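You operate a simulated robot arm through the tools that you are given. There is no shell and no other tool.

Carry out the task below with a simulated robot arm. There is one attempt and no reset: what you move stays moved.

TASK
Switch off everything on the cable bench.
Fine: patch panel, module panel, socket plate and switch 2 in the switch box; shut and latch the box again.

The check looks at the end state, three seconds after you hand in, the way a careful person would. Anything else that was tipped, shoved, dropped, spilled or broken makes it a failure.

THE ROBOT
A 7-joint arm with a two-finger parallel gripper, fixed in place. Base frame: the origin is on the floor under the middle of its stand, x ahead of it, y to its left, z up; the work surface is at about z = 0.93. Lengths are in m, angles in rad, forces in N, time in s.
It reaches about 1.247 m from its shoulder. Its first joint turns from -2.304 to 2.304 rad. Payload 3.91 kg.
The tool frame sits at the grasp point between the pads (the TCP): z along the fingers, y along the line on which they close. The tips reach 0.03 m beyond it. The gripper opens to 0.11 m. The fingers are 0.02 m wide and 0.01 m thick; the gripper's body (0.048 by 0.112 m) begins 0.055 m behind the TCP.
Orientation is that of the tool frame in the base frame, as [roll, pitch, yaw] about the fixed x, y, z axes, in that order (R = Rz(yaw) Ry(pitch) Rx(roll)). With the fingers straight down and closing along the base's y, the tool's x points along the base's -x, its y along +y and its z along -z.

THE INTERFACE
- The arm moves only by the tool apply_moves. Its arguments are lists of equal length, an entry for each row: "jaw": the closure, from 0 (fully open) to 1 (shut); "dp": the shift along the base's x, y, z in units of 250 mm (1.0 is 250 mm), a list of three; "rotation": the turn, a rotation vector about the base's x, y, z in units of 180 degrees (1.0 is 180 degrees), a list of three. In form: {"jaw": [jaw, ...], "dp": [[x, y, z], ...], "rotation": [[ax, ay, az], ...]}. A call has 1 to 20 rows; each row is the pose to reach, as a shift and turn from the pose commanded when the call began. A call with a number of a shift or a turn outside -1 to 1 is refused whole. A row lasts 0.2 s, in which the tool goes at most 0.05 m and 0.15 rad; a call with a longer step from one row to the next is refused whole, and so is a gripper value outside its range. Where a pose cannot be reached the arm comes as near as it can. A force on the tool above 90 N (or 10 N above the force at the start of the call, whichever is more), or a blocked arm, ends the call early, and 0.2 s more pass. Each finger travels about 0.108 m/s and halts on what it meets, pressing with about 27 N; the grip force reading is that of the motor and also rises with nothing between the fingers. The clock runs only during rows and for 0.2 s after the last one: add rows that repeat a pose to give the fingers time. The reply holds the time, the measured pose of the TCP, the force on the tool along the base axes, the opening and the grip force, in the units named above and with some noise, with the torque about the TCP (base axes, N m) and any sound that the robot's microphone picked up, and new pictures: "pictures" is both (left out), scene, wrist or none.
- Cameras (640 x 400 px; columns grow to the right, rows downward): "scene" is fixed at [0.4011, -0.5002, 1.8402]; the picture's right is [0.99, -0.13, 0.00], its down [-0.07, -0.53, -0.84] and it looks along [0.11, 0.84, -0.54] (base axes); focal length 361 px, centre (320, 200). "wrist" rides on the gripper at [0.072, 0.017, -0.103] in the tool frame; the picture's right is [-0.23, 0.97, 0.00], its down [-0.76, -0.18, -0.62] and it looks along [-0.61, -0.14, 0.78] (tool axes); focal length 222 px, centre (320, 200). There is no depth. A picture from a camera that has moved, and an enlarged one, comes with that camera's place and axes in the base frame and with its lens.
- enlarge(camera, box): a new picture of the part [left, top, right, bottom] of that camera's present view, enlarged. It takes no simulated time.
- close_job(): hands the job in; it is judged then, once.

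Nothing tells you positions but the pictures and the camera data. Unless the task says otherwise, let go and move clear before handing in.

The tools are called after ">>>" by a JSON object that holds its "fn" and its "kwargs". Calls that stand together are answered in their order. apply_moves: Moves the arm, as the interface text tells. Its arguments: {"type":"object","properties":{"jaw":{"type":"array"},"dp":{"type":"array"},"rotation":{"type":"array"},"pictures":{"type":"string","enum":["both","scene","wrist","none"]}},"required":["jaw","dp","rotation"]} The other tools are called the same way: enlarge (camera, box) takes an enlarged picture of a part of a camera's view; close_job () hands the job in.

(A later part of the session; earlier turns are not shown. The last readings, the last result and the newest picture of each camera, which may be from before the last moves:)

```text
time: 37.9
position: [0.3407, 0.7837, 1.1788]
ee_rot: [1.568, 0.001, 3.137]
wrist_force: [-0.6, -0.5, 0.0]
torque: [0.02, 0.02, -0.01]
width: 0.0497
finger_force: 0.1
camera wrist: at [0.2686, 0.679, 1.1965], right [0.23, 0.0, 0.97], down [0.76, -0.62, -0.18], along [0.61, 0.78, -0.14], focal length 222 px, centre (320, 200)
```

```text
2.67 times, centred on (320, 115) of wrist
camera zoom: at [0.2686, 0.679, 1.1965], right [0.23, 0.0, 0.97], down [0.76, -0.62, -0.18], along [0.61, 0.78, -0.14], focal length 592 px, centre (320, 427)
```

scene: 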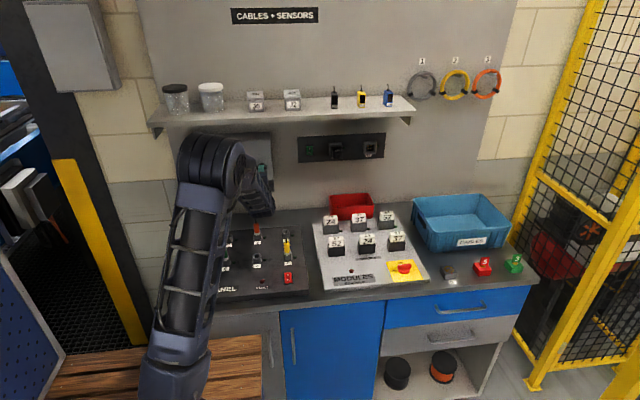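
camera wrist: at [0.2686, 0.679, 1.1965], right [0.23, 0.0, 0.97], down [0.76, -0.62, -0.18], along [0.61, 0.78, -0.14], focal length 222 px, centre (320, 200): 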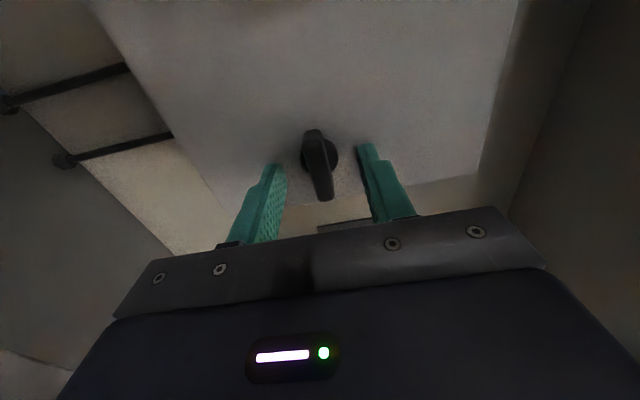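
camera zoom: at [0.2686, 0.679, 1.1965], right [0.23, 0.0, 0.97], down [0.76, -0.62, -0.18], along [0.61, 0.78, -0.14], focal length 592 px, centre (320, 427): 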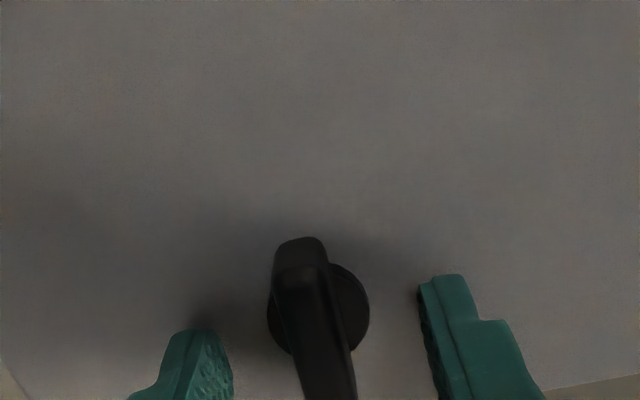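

The bar sits between the fingers. I'm backing off 3 mm to clear the disc and closing on the bar.

>>> {"fn": "apply_moves", "kwargs": {"jaw": [0.55, 0.7, 0.9, 1, 1, 1], "dp": [[0, -0.01, 0], [0, -0.01, 0], [0, -0.01, 0], [0, -0.01, 0], [0, -0.01, 0], [0, -0.01, 0]], "rotation": [[0, 0, 0], [0, 0, 0], [0, 0, 0], [0, 0, 0], [0, 0, 0], [0, 0, 0]], "pictures": "wrist"}}

>>> {"fn": "enlarge", "kwargs": {"camera": "wrist", "box": [200, 40, 440, 190]}}

```text
time: 39.2
position: [0.3403, 0.7792, 1.1799]
ee_rot: [1.567, 0.002, 3.138]
wrist_force: [0.8, 1.0, 5.7]
torque: [-0.09, 0.06, -0.3]
width: 0.012
finger_force: 45.3
camera wrist: at [0.2687, 0.6765, 1.1968], right [0.23, -0.01, 0.97], down [0.76, -0.62, -0.18], along [0.61, 0.78, -0.14], focal length 222 px, centre (320, 200)
```

wrist: 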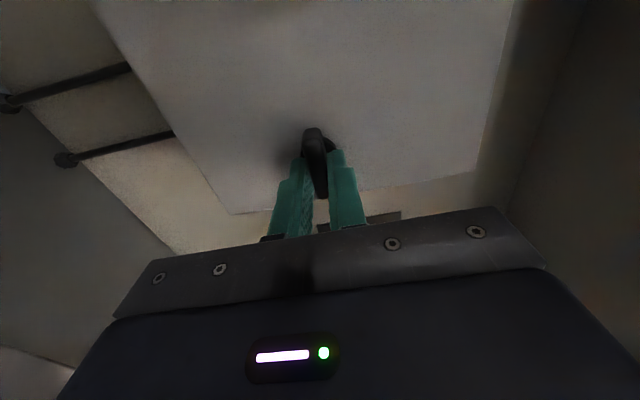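

```text
2.67 times, centred on (320, 115) of wrist
camera zoom: at [0.2687, 0.6765, 1.1968], right [0.23, -0.01, 0.97], down [0.76, -0.62, -0.18], along [0.61, 0.78, -0.14], focal length 592 px, centre (320, 427)
```

zoom: 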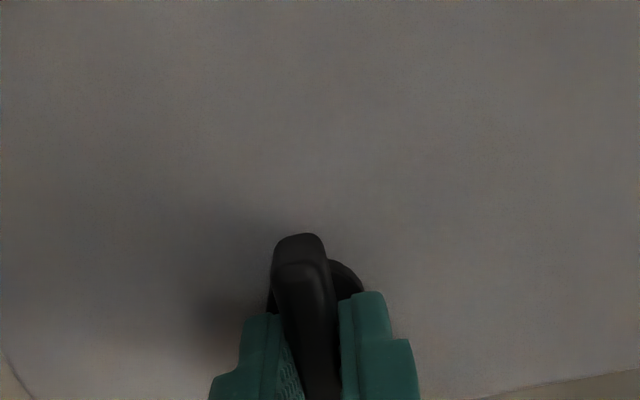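

The bar is gripped. I'm testing a small counter-clockwise turn (about -y) to see whether it gives.

>>> {"fn": "apply_moves", "kwargs": {"jaw": [1, 1, 1, 1], "dp": [[0, 0, 0], [0, 0, 0], [0, 0, 0], [0, 0, 0]], "rotation": [[0, -0.03, 0], [0, -0.06, 0], [0, -0.08, 0], [0, -0.08, 0]], "pictures": "wrist"}}

>>> {"fn": "enlarge", "kwargs": {"camera": "wrist", "box": [200, 40, 440, 190]}}

```text
time: 40.2
position: [0.3401, 0.7794, 1.1803]
ee_rot: [1.564, 0.253, 3.139]
wrist_force: [1.7, 4.6, 16.8]
torque: [0.3, 0.06, -1.0]
width: 0.0114
finger_force: 45.0
camera wrist: at [0.2668, 0.6763, 1.1787], right [-0.02, -0.01, 1.0], down [0.78, -0.62, 0.01], along [0.62, 0.78, 0.02], focal length 222 px, centre (320, 200)
```

wrist: 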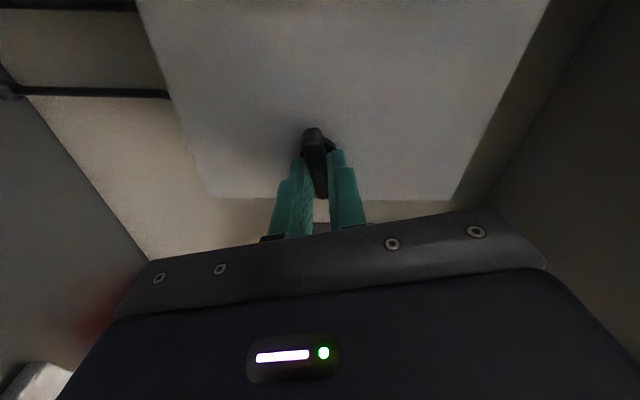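

```text
2.67 times, centred on (320, 115) of wrist
camera zoom: at [0.2668, 0.6763, 1.1787], right [-0.02, -0.01, 1.0], down [0.78, -0.62, 0.01], along [0.62, 0.78, 0.02], focal length 592 px, centre (320, 427)
```

zoom: 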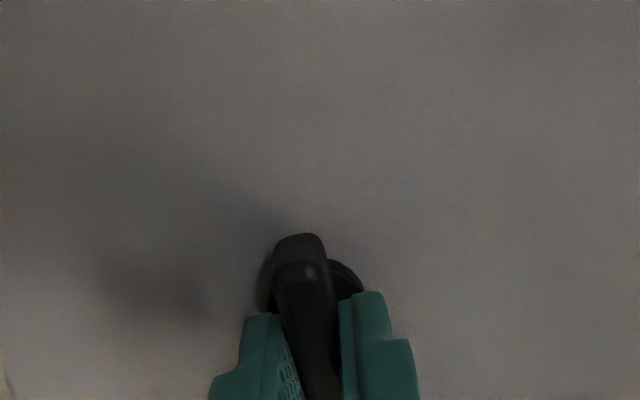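

It turns freely with the gripper. I'm continuing counter-clockwise with a slight z relief.

>>> {"fn": "apply_moves", "kwargs": {"jaw": [1, 1, 1, 1, 1, 1], "dp": [[0, 0, 0.003], [0, 0, 0.003], [0, 0, 0.003], [0, 0, 0.003], [0, 0, 0.003], [0, 0, 0.003]], "rotation": [[0, -0.042, 0], [0, -0.084, 0], [0, -0.126, 0], [0, -0.168, 0], [0, -0.21, 0], [0, -0.21, 0]], "pictures": "wrist"}}

>>> {"fn": "enlarge", "kwargs": {"camera": "wrist", "box": [200, 40, 440, 190]}}

```text
time: 41.6
position: [0.3398, 0.7797, 1.1818]
ee_rot: [1.555, 0.912, 3.133]
wrist_force: [-6.0, 2.0, 33.9]
torque: [0.24, 0.09, -0.08]
width: 0.0117
finger_force: 44.8
camera wrist: at [0.2829, 0.6759, 1.1349], right [-0.63, -0.01, 0.78], down [0.61, -0.63, 0.49], along [0.48, 0.78, 0.4], focal length 222 px, centre (320, 200)
```

wrist: 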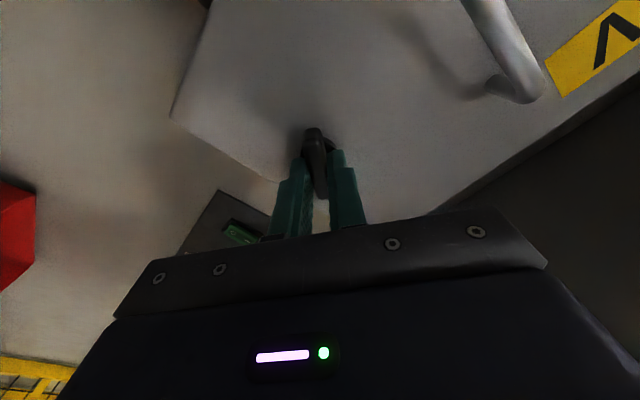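

```text
2.67 times, centred on (320, 115) of wrist
camera zoom: at [0.2829, 0.6759, 1.1349], right [-0.63, -0.01, 0.78], down [0.61, -0.63, 0.49], along [0.48, 0.78, 0.4], focal length 592 px, centre (320, 427)
```

zoom: 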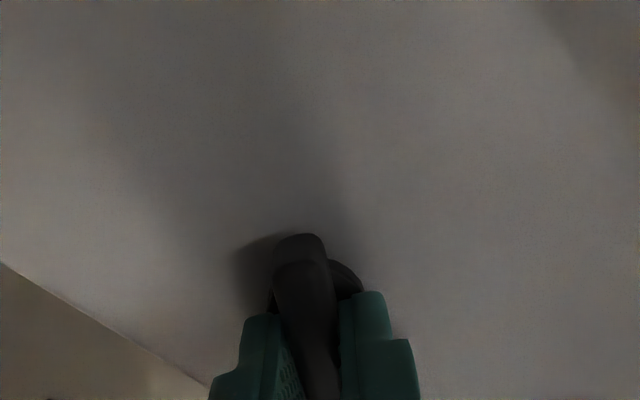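

Still rotating well; the side load shows my grip is about 1–2 mm off-axis. I'm compensating with small shifts and finishing the quarter turn.

>>> {"fn": "apply_moves", "kwargs": {"jaw": [1, 1, 1, 1, 1, 1, 1], "dp": [[-0.002, 0, 0.006], [-0.003, 0, 0.008], [-0.004, 0, 0.01], [-0.004, 0, 0.01], [-0.004, 0, 0.01], [-0.004, 0, 0.01], [-0.004, 0, 0.01]], "rotation": [[0, -0.042, 0], [0, -0.084, 0], [0, -0.126, 0], [0, -0.168, 0], [0, -0.19, 0], [0, -0.21, 0], [0, -0.21, 0]], "pictures": "both"}}

>>> {"fn": "enlarge", "kwargs": {"camera": "wrist", "box": [200, 40, 440, 190]}}

>>> {"fn": "enlarge", "kwargs": {"camera": "scene", "box": [180, 120, 308, 200]}}

```text
time: 43.2
position: [0.3385, 0.7791, 1.1823]
ee_rot: [-0.38, 1.566, 1.197]
wrist_force: [-19.7, 3.4, 17.2]
torque: [-0.21, 0.04, 0.06]
width: 0.0116
finger_force: 44.9
camera wrist: at [0.3223, 0.6764, 1.1106], right [-0.97, -0.01, 0.23], down [0.18, -0.62, 0.76], along [0.14, 0.78, 0.61], focal length 222 px, centre (320, 200)
```

scene: 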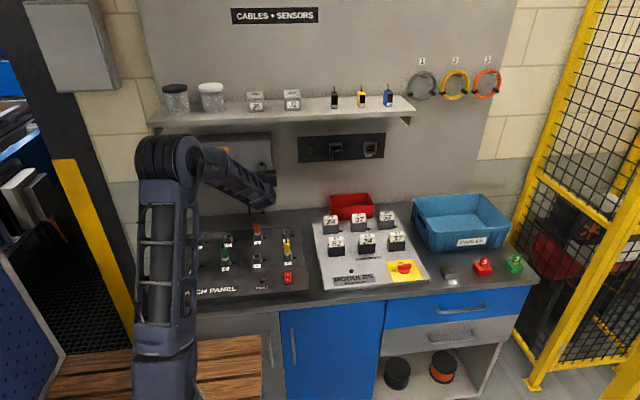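
wrist: 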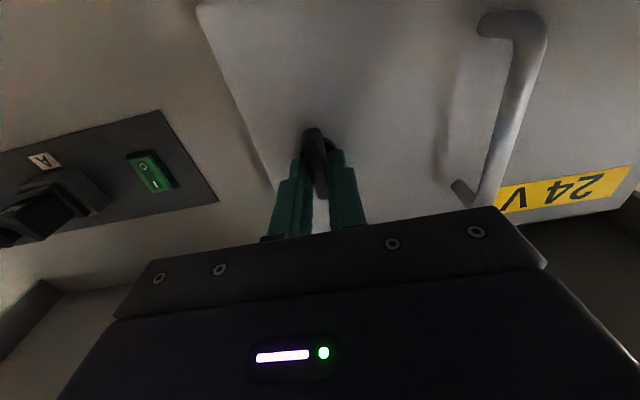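

```text
2.67 times, centred on (320, 115) of wrist
camera zoom: at [0.3223, 0.6764, 1.1106], right [-0.97, -0.01, 0.23], down [0.18, -0.62, 0.76], along [0.14, 0.78, 0.61], focal length 592 px, centre (320, 427)
```

zoom: 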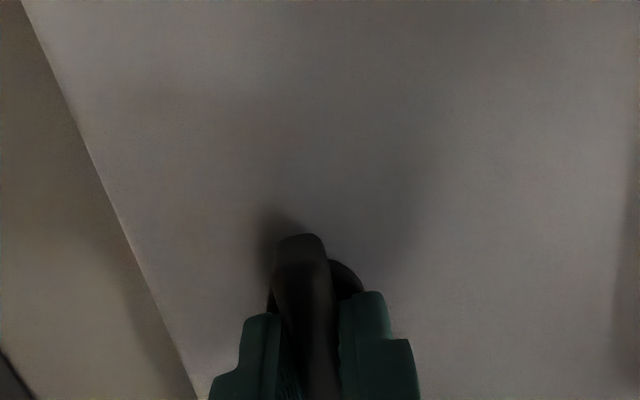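

```text
5.00 times, centred on (244, 160) of scene
camera zoom: at [0.4011, -0.5002, 1.8402], right [0.99, -0.13, 0.0], down [-0.07, -0.53, -0.84], along [0.11, 0.84, -0.54], focal length 1805 px, centre (700, 400)
```

zoom: 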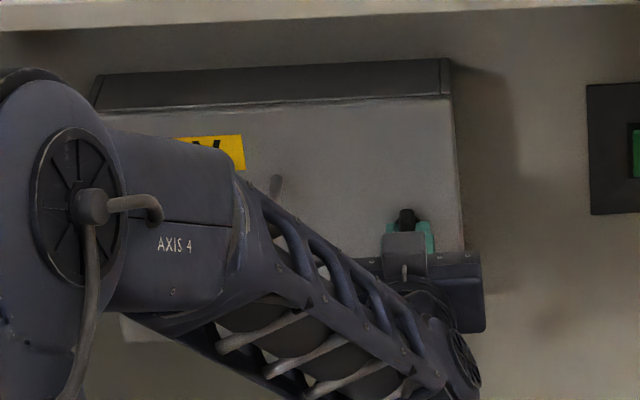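

The latch bar is now vertical. While still holding it, I'll try pulling the door edge out a little along an arc about a left-side hinge to test whether it is free.

>>> {"fn": "apply_moves", "kwargs": {"jaw": [1, 1, 1, 1], "dp": [[-0.005, -0.016, 0.004], [-0.011, -0.032, 0.004], [-0.011, -0.047, 0.004], [-0.011, -0.047, 0.004]], "rotation": [[0, 0, -0.005], [0, 0, -0.01], [0, 0, -0.016], [0, 0, -0.016]], "pictures": "both"}}

>>> {"fn": "enlarge", "kwargs": {"camera": "scene", "box": [180, 120, 308, 200]}}

```text
time: 44.2
position: [0.3346, 0.7681, 1.1832]
ee_rot: [-0.587, 1.569, 0.938]
wrist_force: [-19.4, 4.4, -1.8]
torque: [0.13, 0.04, 0.24]
width: 0.0115
finger_force: 44.1
camera wrist: at [0.3146, 0.6656, 1.1109], right [-0.97, 0.04, 0.23], down [0.15, -0.63, 0.76], along [0.18, 0.77, 0.61], focal length 222 px, centre (320, 200)
```

scene: 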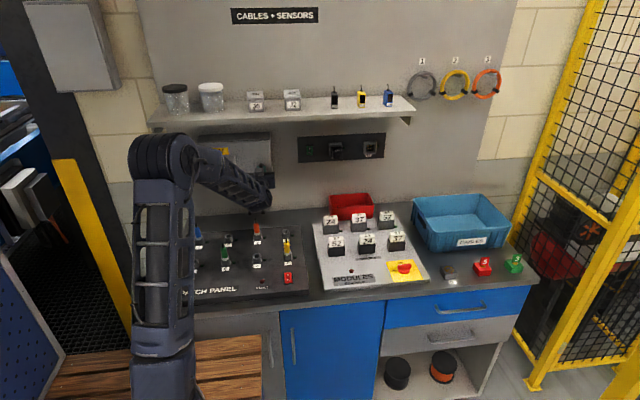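
wrist: 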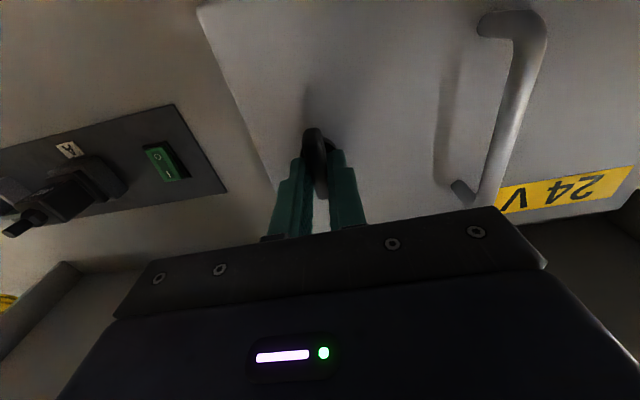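

```text
5.00 times, centred on (244, 160) of scene
camera zoom: at [0.4011, -0.5002, 1.8402], right [0.99, -0.13, 0.0], down [-0.07, -0.53, -0.84], along [0.11, 0.84, -0.54], focal length 1805 px, centre (700, 400)
```

zoom: 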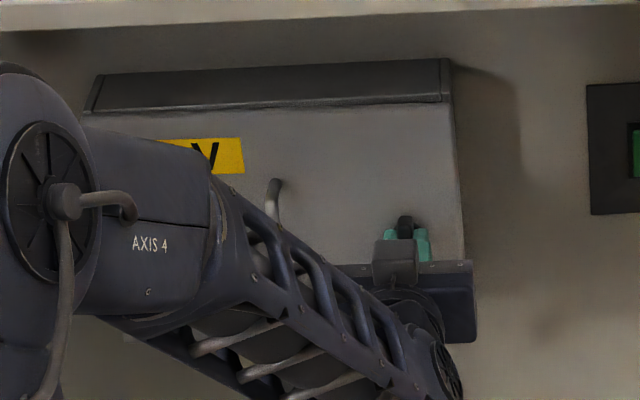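

The door is coming open with the knob (low y force). I'm following the arc further to about 0.3 rad with matching yaw.

>>> {"fn": "apply_moves", "kwargs": {"jaw": [1, 1, 1, 1, 1, 1], "dp": [[-0.0165, -0.047, 0], [-0.032, -0.0934, 0], [-0.049, -0.139, 0], [-0.0692, -0.183, 0], [-0.091, -0.2265, 0], [-0.091, -0.2265, 0]], "rotation": [[0, 0, -0.0159], [0, 0, -0.0318], [0, 0, -0.0477], [0, 0, -0.0637], [0, 0, -0.0796], [0, 0, -0.0796]], "pictures": "both"}}

>>> {"fn": "enlarge", "kwargs": {"camera": "scene", "box": [180, 120, 308, 200]}}

```text
time: 45.3
position: [0.33, 0.7431, 1.1849]
ee_rot: [2.698, 1.555, -2.118]
wrist_force: [-31.6, 11.5, -8.5]
torque: [0.28, 0.06, -0.41]
width: 0.0121
finger_force: 45.0
out of reach, approached as far as the arm can: row 2, 3, 4, 5
stopped in row 5: the force on the tool passed its limit at 106 N (the readings are from after the stop); the commanded pose is now the measured one
camera wrist: at [0.3019, 0.6417, 1.1136], right [-0.97, 0.1, 0.23], down [0.12, -0.63, 0.77], along [0.23, 0.77, 0.59], focal length 222 px, centre (320, 200)
```

scene: 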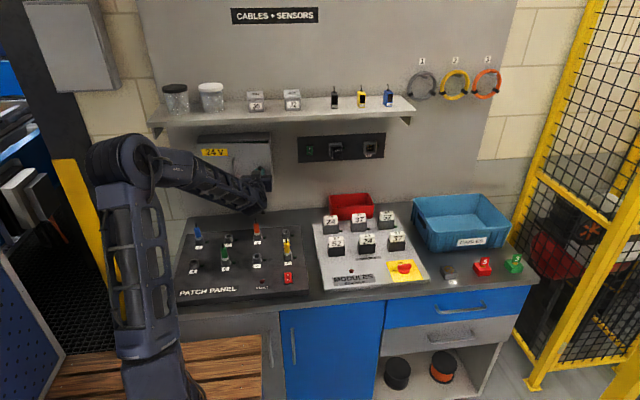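
wrist: 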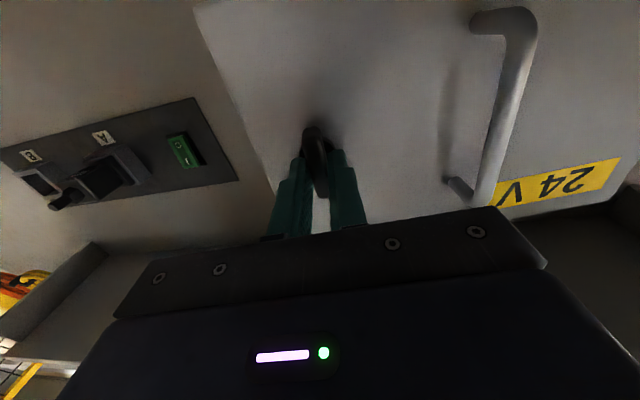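

```text
5.00 times, centred on (244, 160) of scene
camera zoom: at [0.4011, -0.5002, 1.8402], right [0.99, -0.13, 0.0], down [-0.07, -0.53, -0.84], along [0.11, 0.84, -0.54], focal length 1805 px, centre (700, 400)
```

zoom: 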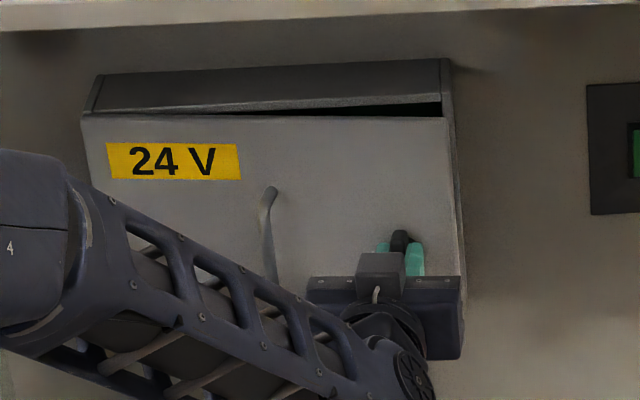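

The door is ajar by about 0.15 rad, but the wrist hit a joint limit in this roll. I'm releasing the knob and backing straight out.

>>> {"fn": "apply_moves", "kwargs": {"jaw": [0.8, 0.55, 0.5, 0.5, 0.5, 0.5, 0.5, 0.5], "dp": [[0, 0, 0], [0, 0, 0], [0, 0, 0], [-0.008, -0.08, 0], [-0.016, -0.16, 0], [-0.03, -0.3, 0], [-0.045, -0.45, 0], [-0.045, -0.45, 0]], "rotation": [[0, 0, 0], [0, 0, 0], [0, 0, 0], [0, 0, 0], [0, 0, 0], [0, 0, 0], [0, 0, 0], [0, 0, 0]], "pictures": "both"}}

>>> {"fn": "enlarge", "kwargs": {"camera": "scene", "box": [180, 120, 308, 200]}}

```text
time: 47.1
position: [0.3256, 0.6301, 1.1846]
ee_rot: [2.672, 1.553, -2.151]
wrist_force: [1.1, -0.5, -0.5]
torque: [-0.04, -0.02, -0.02]
width: 0.0552
finger_force: 0.0
camera wrist: at [0.2973, 0.5273, 1.1138], right [-0.97, 0.11, 0.23], down [0.11, -0.63, 0.77], along [0.23, 0.77, 0.59], focal length 222 px, centre (320, 200)
```

scene: 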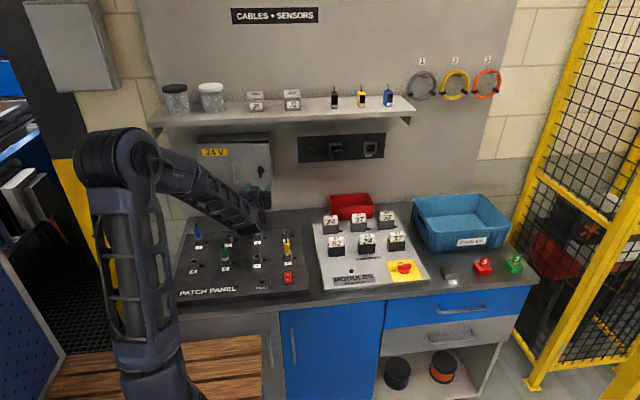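
wrist: 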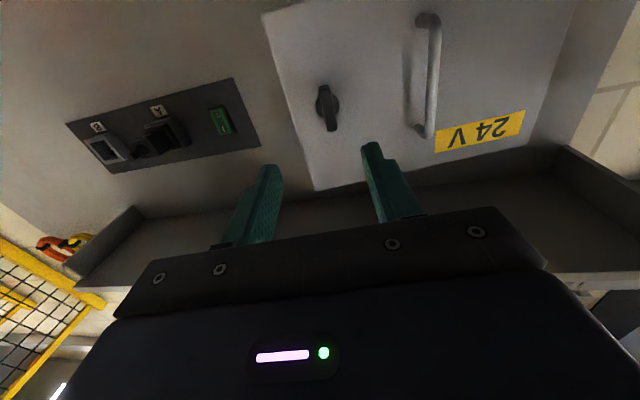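

```text
5.00 times, centred on (244, 160) of scene
camera zoom: at [0.4011, -0.5002, 1.8402], right [0.99, -0.13, 0.0], down [-0.07, -0.53, -0.84], along [0.11, 0.84, -0.54], focal length 1805 px, centre (700, 400)
```

zoom: 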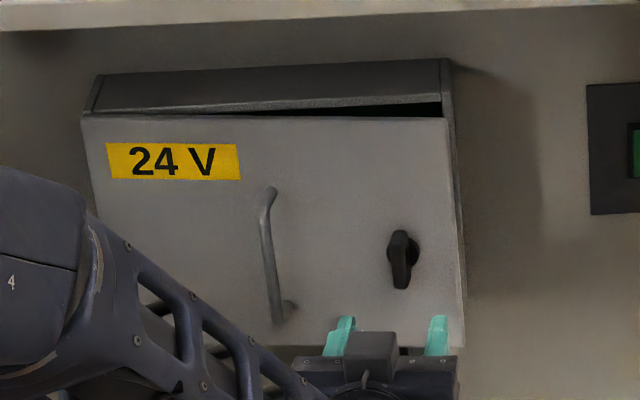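

The door is ajar with the latch bar vertical. I'm straightening the yaw and shifting in front of the handle to measure it.

>>> {"fn": "apply_moves", "kwargs": {"jaw": [0.5, 0.5, 0.5, 0.5, 0.5], "dp": [[-0.1, -0.05, 0], [-0.2, -0.08, -0.01], [-0.3, -0.1, -0.02], [-0.36, -0.1, -0.04], [-0.36, -0.1, -0.04]], "rotation": [[0, 0, 0.01], [0, 0, 0.02], [0, 0, 0.03], [0, 0, 0.0357], [0, 0, 0.0357]], "pictures": "both"}}

>>> {"fn": "enlarge", "kwargs": {"camera": "wrist", "box": [200, 0, 520, 200]}}

>>> {"fn": "enlarge", "kwargs": {"camera": "scene", "box": [180, 120, 308, 200]}}

```text
time: 48.3
position: [0.2363, 0.6028, 1.1738]
ee_rot: [2.65, 1.556, -2.062]
wrist_force: [-0.2, -0.3, 0.8]
torque: [0.01, 0.02, 0.0]
width: 0.0549
finger_force: 0.0
camera wrist: at [0.2184, 0.4995, 1.1039], right [-0.97, 0.0, 0.23], down [0.18, -0.61, 0.77], along [0.15, 0.79, 0.59], focal length 222 px, centre (320, 200)
```

scene: 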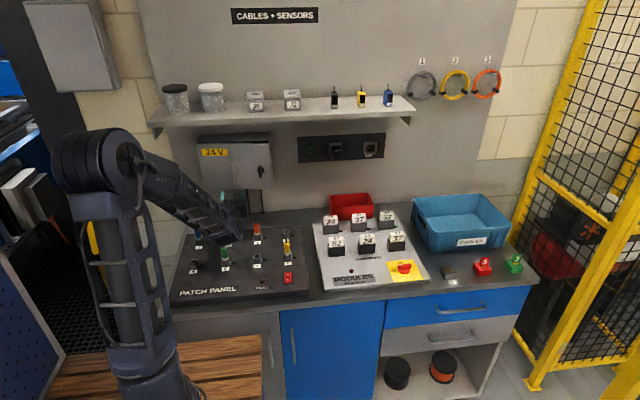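
wrist: 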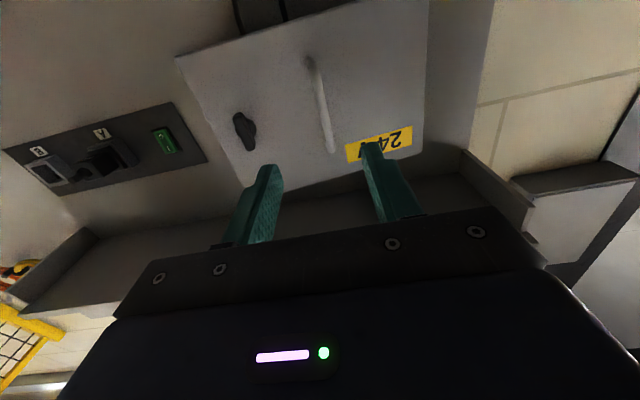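

```text
2.00 times, centred on (360, 100) of wrist
camera zoom: at [0.2184, 0.4995, 1.1039], right [-0.97, 0.0, 0.23], down [0.18, -0.61, 0.77], along [0.15, 0.79, 0.59], focal length 444 px, centre (240, 400)
```

zoom: 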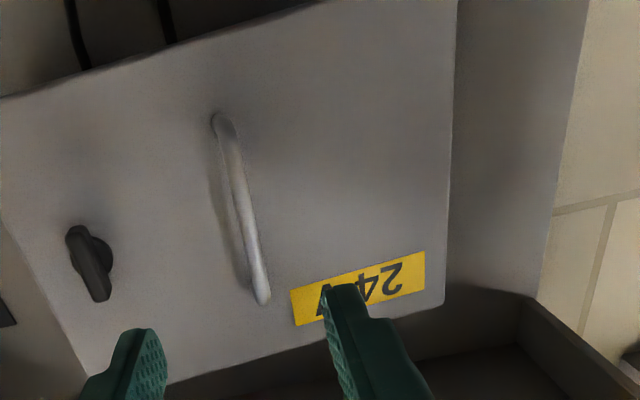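

```text
5.00 times, centred on (244, 160) of scene
camera zoom: at [0.4011, -0.5002, 1.8402], right [0.99, -0.13, 0.0], down [-0.07, -0.53, -0.84], along [0.11, 0.84, -0.54], focal length 1805 px, centre (700, 400)
```

zoom: 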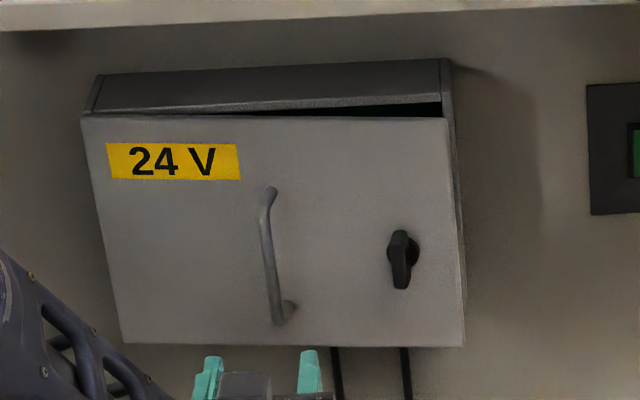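

The handle bar triangulates to about (0.235, 0.772), running z 1.135–1.226. I'm advancing with open fingers on either side of it.

>>> {"fn": "apply_moves", "kwargs": {"jaw": [0.5, 0.5, 0.5, 0.5, 0.5, 0.5], "dp": [[-0.002, 0.15, 0.01], [-0.004, 0.3, 0.02], [-0.004, 0.45, 0.024], [-0.004, 0.53, 0.024], [-0.004, 0.58, 0.024], [-0.004, 0.58, 0.024]], "rotation": [[0, 0, 0], [0, 0, 0], [0, 0, 0], [0, 0, 0], [0, 0, 0], [0, 0, 0]], "pictures": "both"}}

>>> {"fn": "enlarge", "kwargs": {"camera": "wrist", "box": [200, 40, 440, 190]}}

>>> {"fn": "enlarge", "kwargs": {"camera": "scene", "box": [180, 120, 308, 200]}}

```text
time: 49.7
position: [0.234, 0.7502, 1.1801]
ee_rot: [2.64, 1.554, -2.072]
wrist_force: [-1.0, -0.2, 0.2]
torque: [0.02, 0.01, 0.01]
width: 0.0547
finger_force: 0.1
camera wrist: at [0.2166, 0.6448, 1.1099], right [-0.97, 0.0, 0.23], down [0.18, -0.61, 0.77], along [0.15, 0.79, 0.59], focal length 222 px, centre (320, 200)
```

scene: 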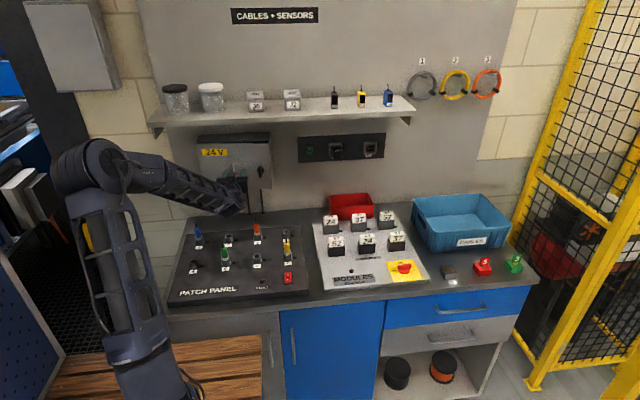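
wrist: 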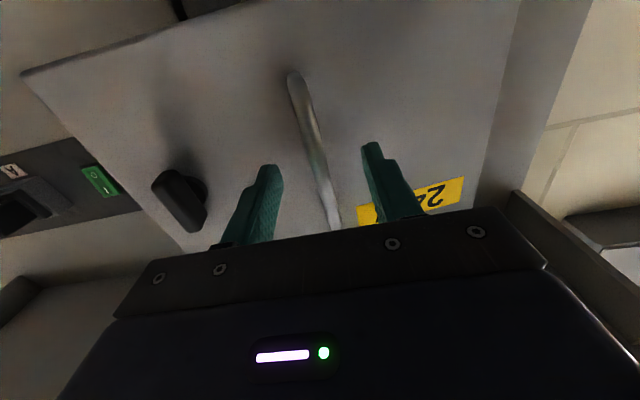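

```text
2.67 times, centred on (320, 115) of wrist
camera zoom: at [0.2166, 0.6448, 1.1099], right [-0.97, 0.0, 0.23], down [0.18, -0.61, 0.77], along [0.15, 0.79, 0.59], focal length 592 px, centre (320, 427)
```

zoom: 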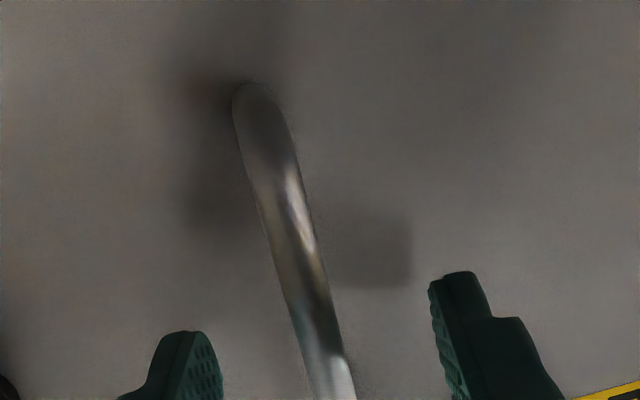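

```text
5.00 times, centred on (244, 160) of scene
camera zoom: at [0.4011, -0.5002, 1.8402], right [0.99, -0.13, 0.0], down [-0.07, -0.53, -0.84], along [0.11, 0.84, -0.54], focal length 1805 px, centre (700, 400)
```

zoom: 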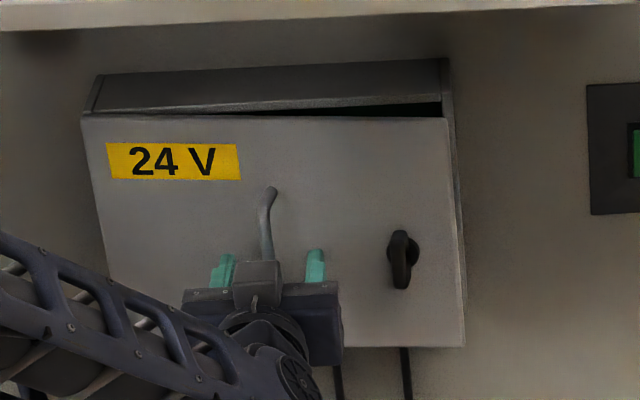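

The bar is centred between the fingers. I'm going in 8 mm more and closing.

>>> {"fn": "apply_moves", "kwargs": {"jaw": [0.5, 0.5, 0.7, 0.9, 1, 1, 1], "dp": [[0, 0.02, 0], [0, 0.036, 0], [0, 0.036, 0], [0, 0.036, 0], [0, 0.036, 0], [0, 0.036, 0], [0, 0.036, 0]], "rotation": [[0, 0, 0], [0, 0, 0], [0, 0, 0], [0, 0, 0], [0, 0, 0], [0, 0, 0], [0, 0, 0]], "pictures": "wrist"}}

```text
time: 51.3
position: [0.2321, 0.7578, 1.1804]
ee_rot: [2.682, 1.555, -2.028]
wrist_force: [-11.2, 4.9, -0.1]
torque: [0.05, -0.31, 0.07]
width: 0.0098
finger_force: 44.9
camera wrist: at [0.2158, 0.6538, 1.11], right [-0.97, 0.0, 0.23], down [0.18, -0.61, 0.77], along [0.14, 0.79, 0.59], focal length 222 px, centre (320, 200)
```

wrist: 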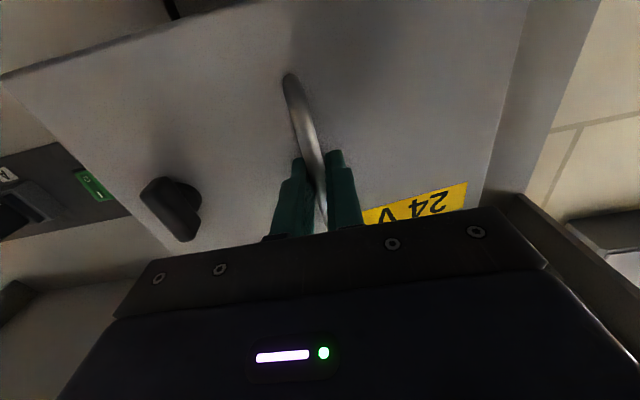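

The handle is gripped (10 mm bar). I'm pulling the door open along the arc, letting the round bar pivot in the grip.

>>> {"fn": "apply_moves", "kwargs": {"jaw": [1, 1, 1, 1, 1, 1, 1, 1, 1], "dp": [[-0.012, -0.026, 0], [-0.024, -0.052, 0], [-0.038, -0.077, 0], [-0.0536, -0.1012, 0], [-0.07, -0.1245, 0], [-0.0872, -0.1468, 0], [-0.106, -0.1685, 0], [-0.126, -0.1892, 0], [-0.126, -0.1892, 0]], "rotation": [[0, 0, 0], [0, 0, 0], [0, 0, 0], [0, 0, 0], [0, 0, 0], [0, 0, 0], [0, 0, 0], [0, 0, 0], [0, 0, 0]], "pictures": "both"}}

>>> {"fn": "enlarge", "kwargs": {"camera": "scene", "box": [180, 120, 308, 200]}}

```text
time: 53.3
position: [0.2028, 0.7129, 1.1809]
ee_rot: [2.877, 1.548, -1.823]
wrist_force: [-36.2, 36.6, -18.3]
torque: [-0.21, -0.03, 0.2]
width: 0.0098
finger_force: 44.7
out of reach, approached as far as the arm can: row 8, 9
camera wrist: at [0.1877, 0.6078, 1.1114], right [-0.97, -0.01, 0.23], down [0.19, -0.6, 0.78], along [0.13, 0.8, 0.59], focal length 222 px, centre (320, 200)
```

scene: 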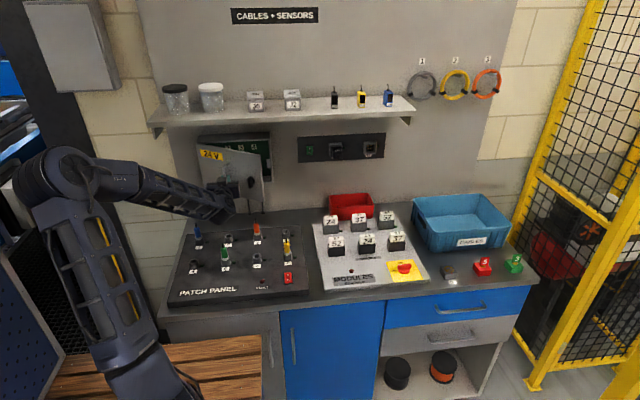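
wrist: 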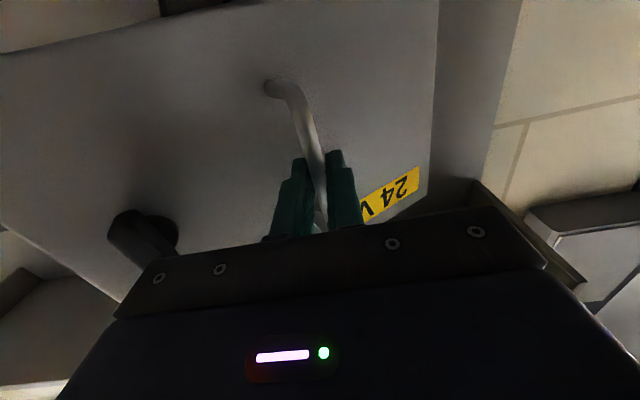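

```text
5.00 times, centred on (244, 160) of scene
camera zoom: at [0.4011, -0.5002, 1.8402], right [0.99, -0.13, 0.0], down [-0.07, -0.53, -0.84], along [0.11, 0.84, -0.54], focal length 1805 px, centre (700, 400)
```

zoom: 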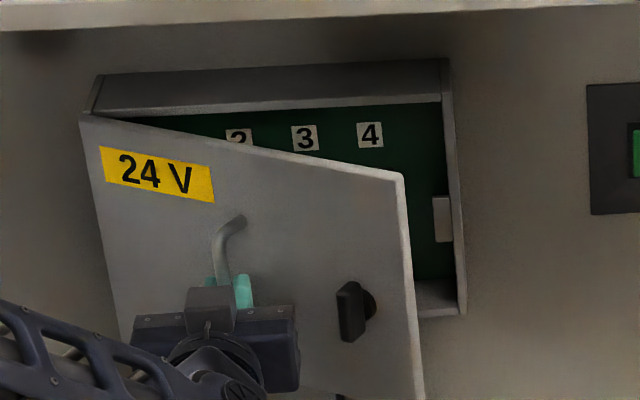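

The door is open about 0.5 rad, showing labels 2, 3 and 4 on a green panel inside. The arm is at its limit in this roll, so I'm releasing the handle and backing away.

>>> {"fn": "apply_moves", "kwargs": {"jaw": [0.8, 0.55, 0.45, 0.45, 0.45, 0.45, 0.45, 0.45], "dp": [[0, 0, 0], [0, 0, 0], [0, 0, 0], [0, -0.06, 0], [0.0, -0.14, 0], [0.04, -0.28, 0], [0.1, -0.42, 0], [0.1, -0.42, 0]], "rotation": [[0, 0, 0], [0, 0, 0], [0, 0, 0], [0, 0, 0], [0, 0, 0], [0, 0, 0], [0, 0, 0], [0, 0, 0]], "pictures": "both"}}

>>> {"fn": "enlarge", "kwargs": {"camera": "scene", "box": [180, 120, 308, 200]}}

```text
time: 55.1
position: [0.2317, 0.6063, 1.1833]
ee_rot: [2.668, 1.554, -2.043]
wrist_force: [-0.2, 0.8, -0.6]
torque: [0.0, 0.01, 0.01]
width: 0.0604
finger_force: 0.1
camera wrist: at [0.2144, 0.5019, 1.1126], right [-0.97, 0.0, 0.23], down [0.18, -0.61, 0.77], along [0.15, 0.79, 0.59], focal length 222 px, centre (320, 200)
```

scene: 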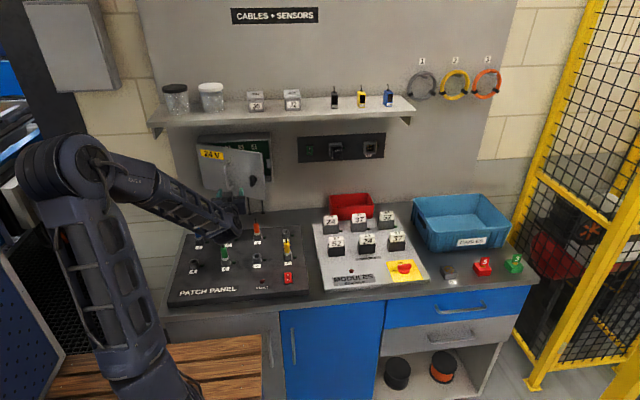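
wrist: 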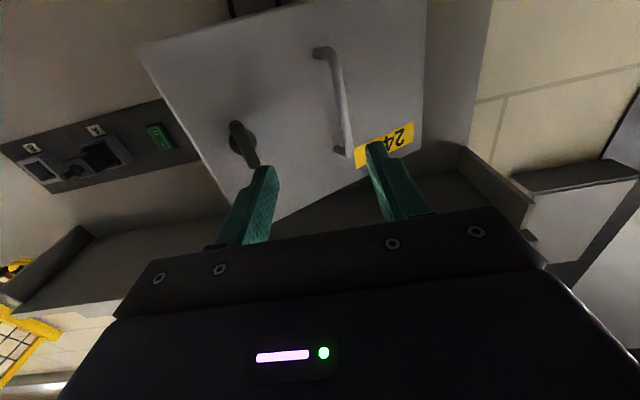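

```text
5.00 times, centred on (244, 160) of scene
camera zoom: at [0.4011, -0.5002, 1.8402], right [0.99, -0.13, 0.0], down [-0.07, -0.53, -0.84], along [0.11, 0.84, -0.54], focal length 1805 px, centre (700, 400)
```

zoom: 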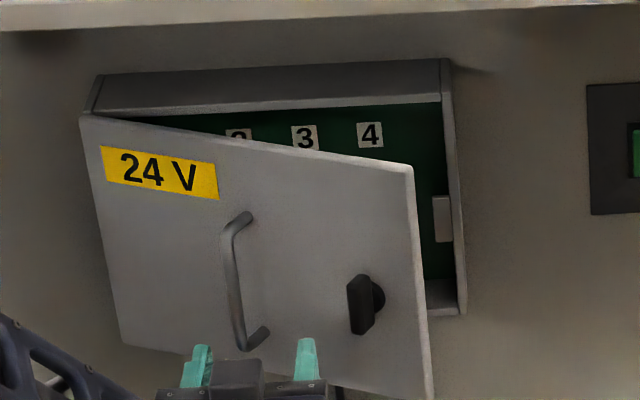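

The door stays open at about 0.45 rad. I need a different wrist roll to push it wider from the inside, so I'm moving right, clear of the door, while rolling back +90° about y.

>>> {"fn": "apply_moves", "kwargs": {"jaw": [0.6, 0.8, 1, 1, 1, 1, 1, 1, 1, 1, 1, 1, 1], "dp": [[0.0, -0.1, 0], [0.05, -0.18, 0], [0.12, -0.2, 0], [0.2, -0.2, 0], [0.28, -0.2, 0], [0.36, -0.2, 0], [0.44, -0.2, 0], [0.52, -0.2, 0], [0.6, -0.2, 0], [0.68, -0.2, 0], [0.76, -0.2, 0], [0.84, -0.2, 0], [0.84, -0.2, 0]], "rotation": [[0, 0.0417, 0], [0, 0.0833, 0], [0, 0.125, 0], [0, 0.1667, 0], [0, 0.2083, 0], [0, 0.25, 0], [0, 0.2917, 0], [0, 0.3333, 0], [0, 0.375, 0], [0, 0.4167, 0], [0, 0.4583, 0], [0, 0.5, 0], [0, 0.5, 0]], "pictures": "both"}}

>>> {"fn": "enlarge", "kwargs": {"camera": "scene", "box": [180, 110, 308, 190]}}

```text
time: 57.9
position: [0.4416, 0.5566, 1.1828]
ee_rot: [1.569, -0.008, -3.128]
wrist_force: [-0.3, 0.2, 0.1]
torque: [-0.02, 0.01, 0.0]
width: 0.0
finger_force: 26.6
camera wrist: at [0.3716, 0.4521, 1.2007], right [0.24, 0.0, 0.97], down [0.77, -0.61, -0.18], along [0.59, 0.79, -0.15], focal length 222 px, centre (320, 200)
```

scene: 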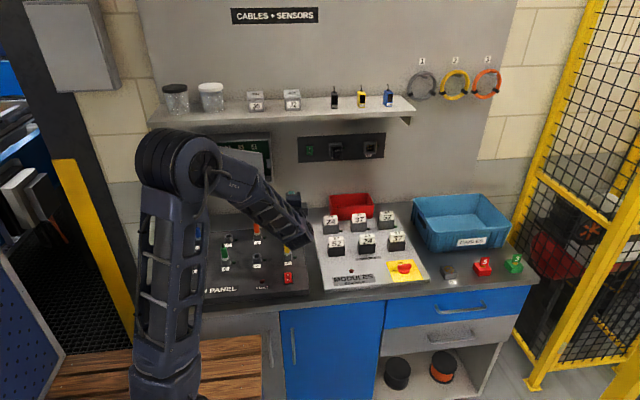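
wrist: 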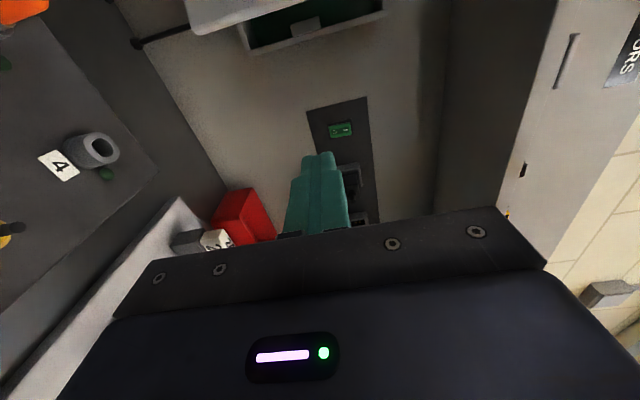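

```text
5.00 times, centred on (244, 150) of scene
camera zoom: at [0.4011, -0.5002, 1.8402], right [0.99, -0.13, 0.0], down [-0.07, -0.53, -0.84], along [0.11, 0.84, -0.54], focal length 1805 px, centre (700, 450)
```

zoom: 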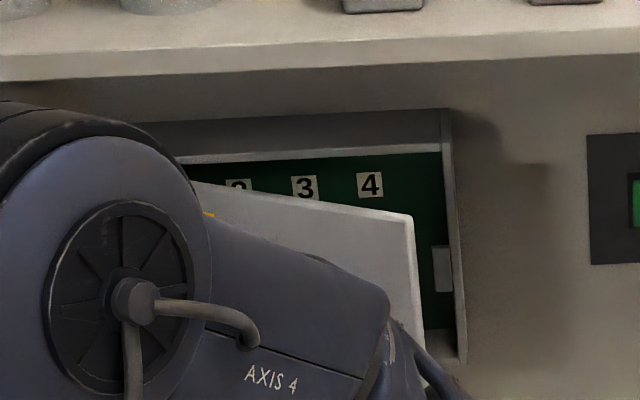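

Roll is back to normal. Now I'm yawing +45° so the fingers point left toward the box (also giving a view into it), staying clear to the right of the door edge.

>>> {"fn": "apply_moves", "kwargs": {"jaw": [1, 1, 1, 1, 1, 1, 1], "dp": [[0.03, 0.0, 0], [0.06, 0.0, 0], [0.08, 0.0, 0], [0.08, 0.0, 0], [0.08, 0.0, 0], [0.08, 0.0, 0], [0.08, 0, 0]], "rotation": [[0, 0, 0.0417], [0, 0, 0.0833], [0, 0, 0.125], [0, 0, 0.1667], [0, 0, 0.2083], [0, 0, 0.25], [0, 0, 0.25]], "pictures": "both"}}

>>> {"fn": "enlarge", "kwargs": {"camera": "wrist", "box": [120, 0, 440, 200]}}

```text
time: 59.5
position: [0.4622, 0.5568, 1.1835]
ee_rot: [1.571, -0.008, -2.34]
wrist_force: [1.3, 0.5, 0.1]
torque: [-0.01, 0.01, 0.02]
width: 0.0
finger_force: 27.1
camera wrist: at [0.4862, 0.4323, 1.2006], right [0.16, 0.17, 0.97], down [0.98, 0.11, -0.18], along [-0.14, 0.98, -0.15], focal length 222 px, centre (320, 200)
```

scene: 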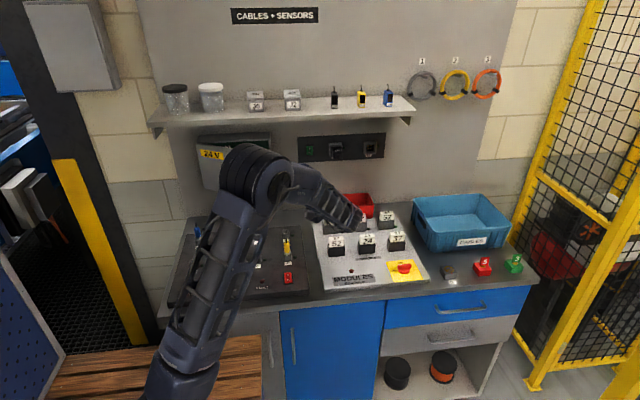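
wrist: 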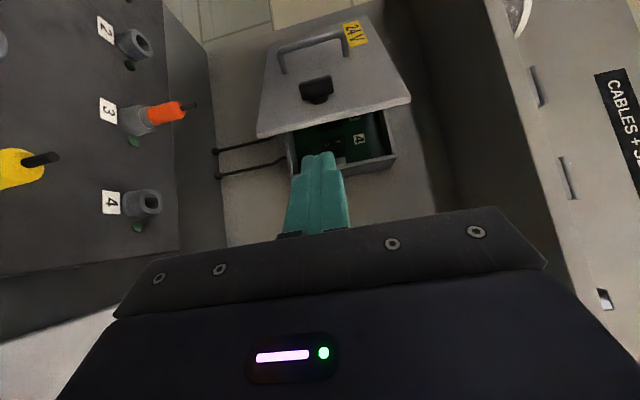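

```text
2.00 times, centred on (280, 100) of wrist
camera zoom: at [0.4862, 0.4323, 1.2006], right [0.16, 0.17, 0.97], down [0.98, 0.11, -0.18], along [-0.14, 0.98, -0.15], focal length 444 px, centre (400, 400)
```

zoom: 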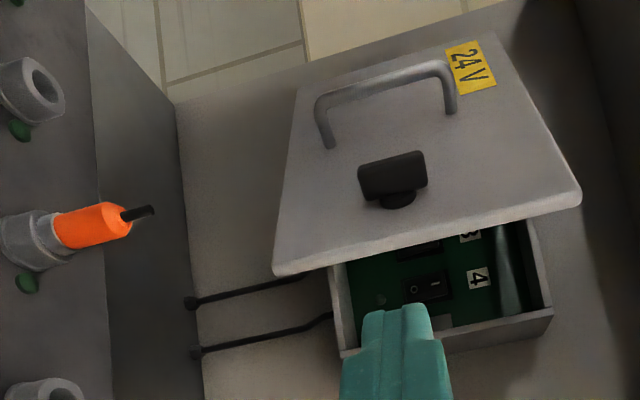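

Now I can see the rockers inside (O at the lower side). The door's free edge is at about (0.34, 0.712). I'm sliding the closed fingers around behind the edge, on the inner side of the door, without entering the box.

>>> {"fn": "apply_moves", "kwargs": {"jaw": [1, 1, 1, 1, 1, 1, 1], "dp": [[-0.02, 0.19, 0], [-0.06, 0.37, 0], [-0.15, 0.5, 0], [-0.25, 0.62, 0], [-0.34, 0.7, 0], [-0.425, 0.765, 0], [-0.425, 0.765, 0]], "rotation": [[0, 0, 0], [0, 0, 0], [0, 0, 0], [0, 0, 0], [0, 0, 0], [0, 0, 0], [0, 0, 0]], "pictures": "both"}}

>>> {"fn": "enlarge", "kwargs": {"camera": "wrist", "box": [120, 0, 440, 200]}}

>>> {"fn": "enlarge", "kwargs": {"camera": "scene", "box": [180, 110, 308, 190]}}

```text
time: 61.1
position: [0.3553, 0.7485, 1.1821]
ee_rot: [1.569, -0.006, -2.341]
wrist_force: [-0.1, -0.4, 1.1]
torque: [0.03, -0.02, 0.0]
width: 0.0001
finger_force: 27.3
camera wrist: at [0.3794, 0.6239, 1.2001], right [0.16, 0.17, 0.97], down [0.98, 0.11, -0.18], along [-0.14, 0.98, -0.15], focal length 222 px, centre (320, 200)
```

scene: 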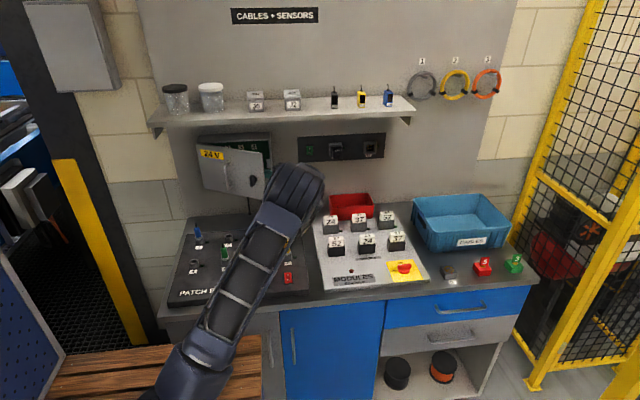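
wrist: 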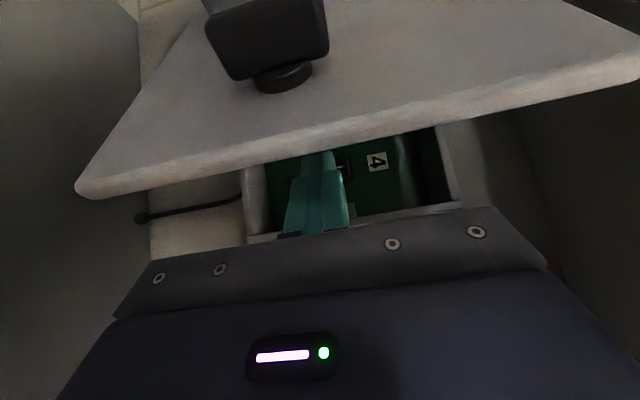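

```text
2.00 times, centred on (280, 100) of wrist
camera zoom: at [0.3794, 0.6239, 1.2001], right [0.16, 0.17, 0.97], down [0.98, 0.11, -0.18], along [-0.14, 0.98, -0.15], focal length 444 px, centre (400, 400)
```

zoom: 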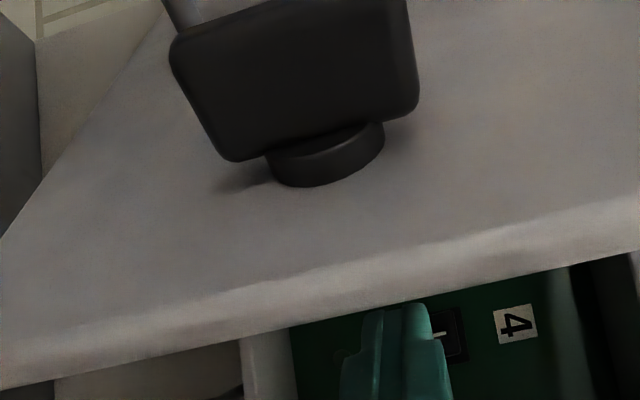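

```text
5.00 times, centred on (244, 150) of scene
camera zoom: at [0.4011, -0.5002, 1.8402], right [0.99, -0.13, 0.0], down [-0.07, -0.53, -0.84], along [0.11, 0.84, -0.54], focal length 1805 px, centre (700, 450)
```

zoom: 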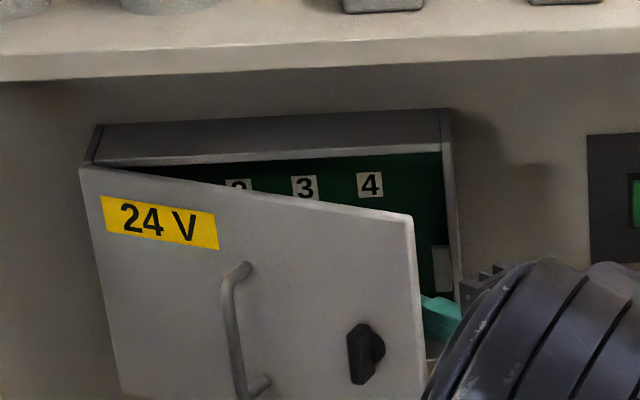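

The fingertips are now behind the door's edge. I'm sweeping left and toward the robot to push the door further open.

>>> {"fn": "apply_moves", "kwargs": {"jaw": [1, 1, 1, 1, 1, 1, 1, 1, 1, 1], "dp": [[-0.047, -0.06, 0], [-0.094, -0.12, 0], [-0.14, -0.181, 0], [-0.187, -0.241, 0], [-0.234, -0.301, 0], [-0.281, -0.362, 0], [-0.337, -0.395, 0], [-0.393, -0.428, 0], [-0.449, -0.46, 0], [-0.449, -0.46, 0]], "rotation": [[0, 0, 0], [0, 0, 0], [0, 0, 0], [0, 0, 0], [0, 0, 0], [0, 0, 0], [0, 0, 0], [0, 0, 0], [0, 0, 0], [0, 0, 0]], "pictures": "both"}}

>>> {"fn": "enlarge", "kwargs": {"camera": "scene", "box": [160, 110, 320, 210]}}

```text
time: 63.3
position: [0.2436, 0.6337, 1.1821]
ee_rot: [1.569, -0.007, -2.343]
wrist_force: [-0.3, -0.2, 0.0]
torque: [0.02, -0.01, 0.01]
width: 0.0001
finger_force: 26.9
camera wrist: at [0.2672, 0.5087, 1.2008], right [0.16, 0.17, 0.97], down [0.98, 0.11, -0.18], along [-0.14, 0.98, -0.15], focal length 222 px, centre (320, 200)
```

scene: 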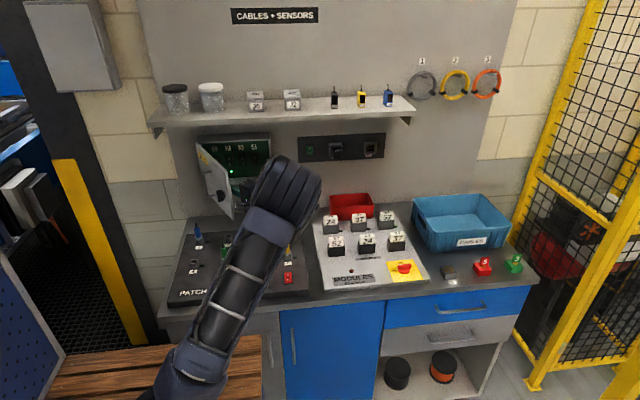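
wrist: 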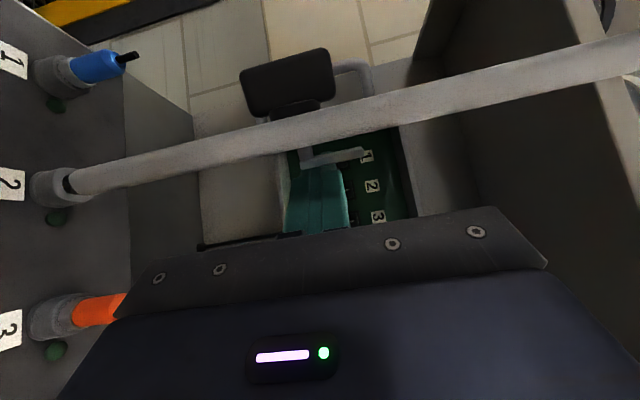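

```text
4.00 times, centred on (240, 160) of scene
camera zoom: at [0.4011, -0.5002, 1.8402], right [0.99, -0.13, 0.0], down [-0.07, -0.53, -0.84], along [0.11, 0.84, -0.54], focal length 1444 px, centre (640, 360)
```

zoom: 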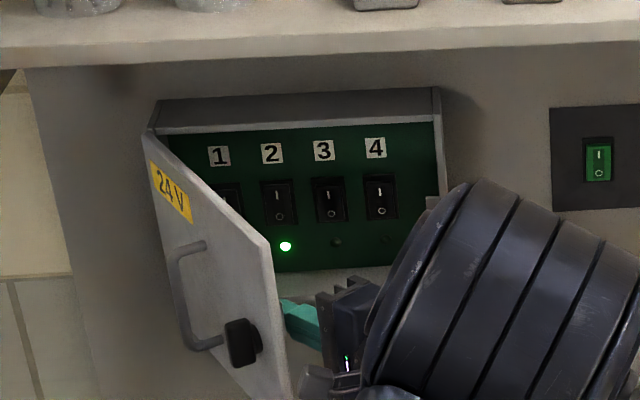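

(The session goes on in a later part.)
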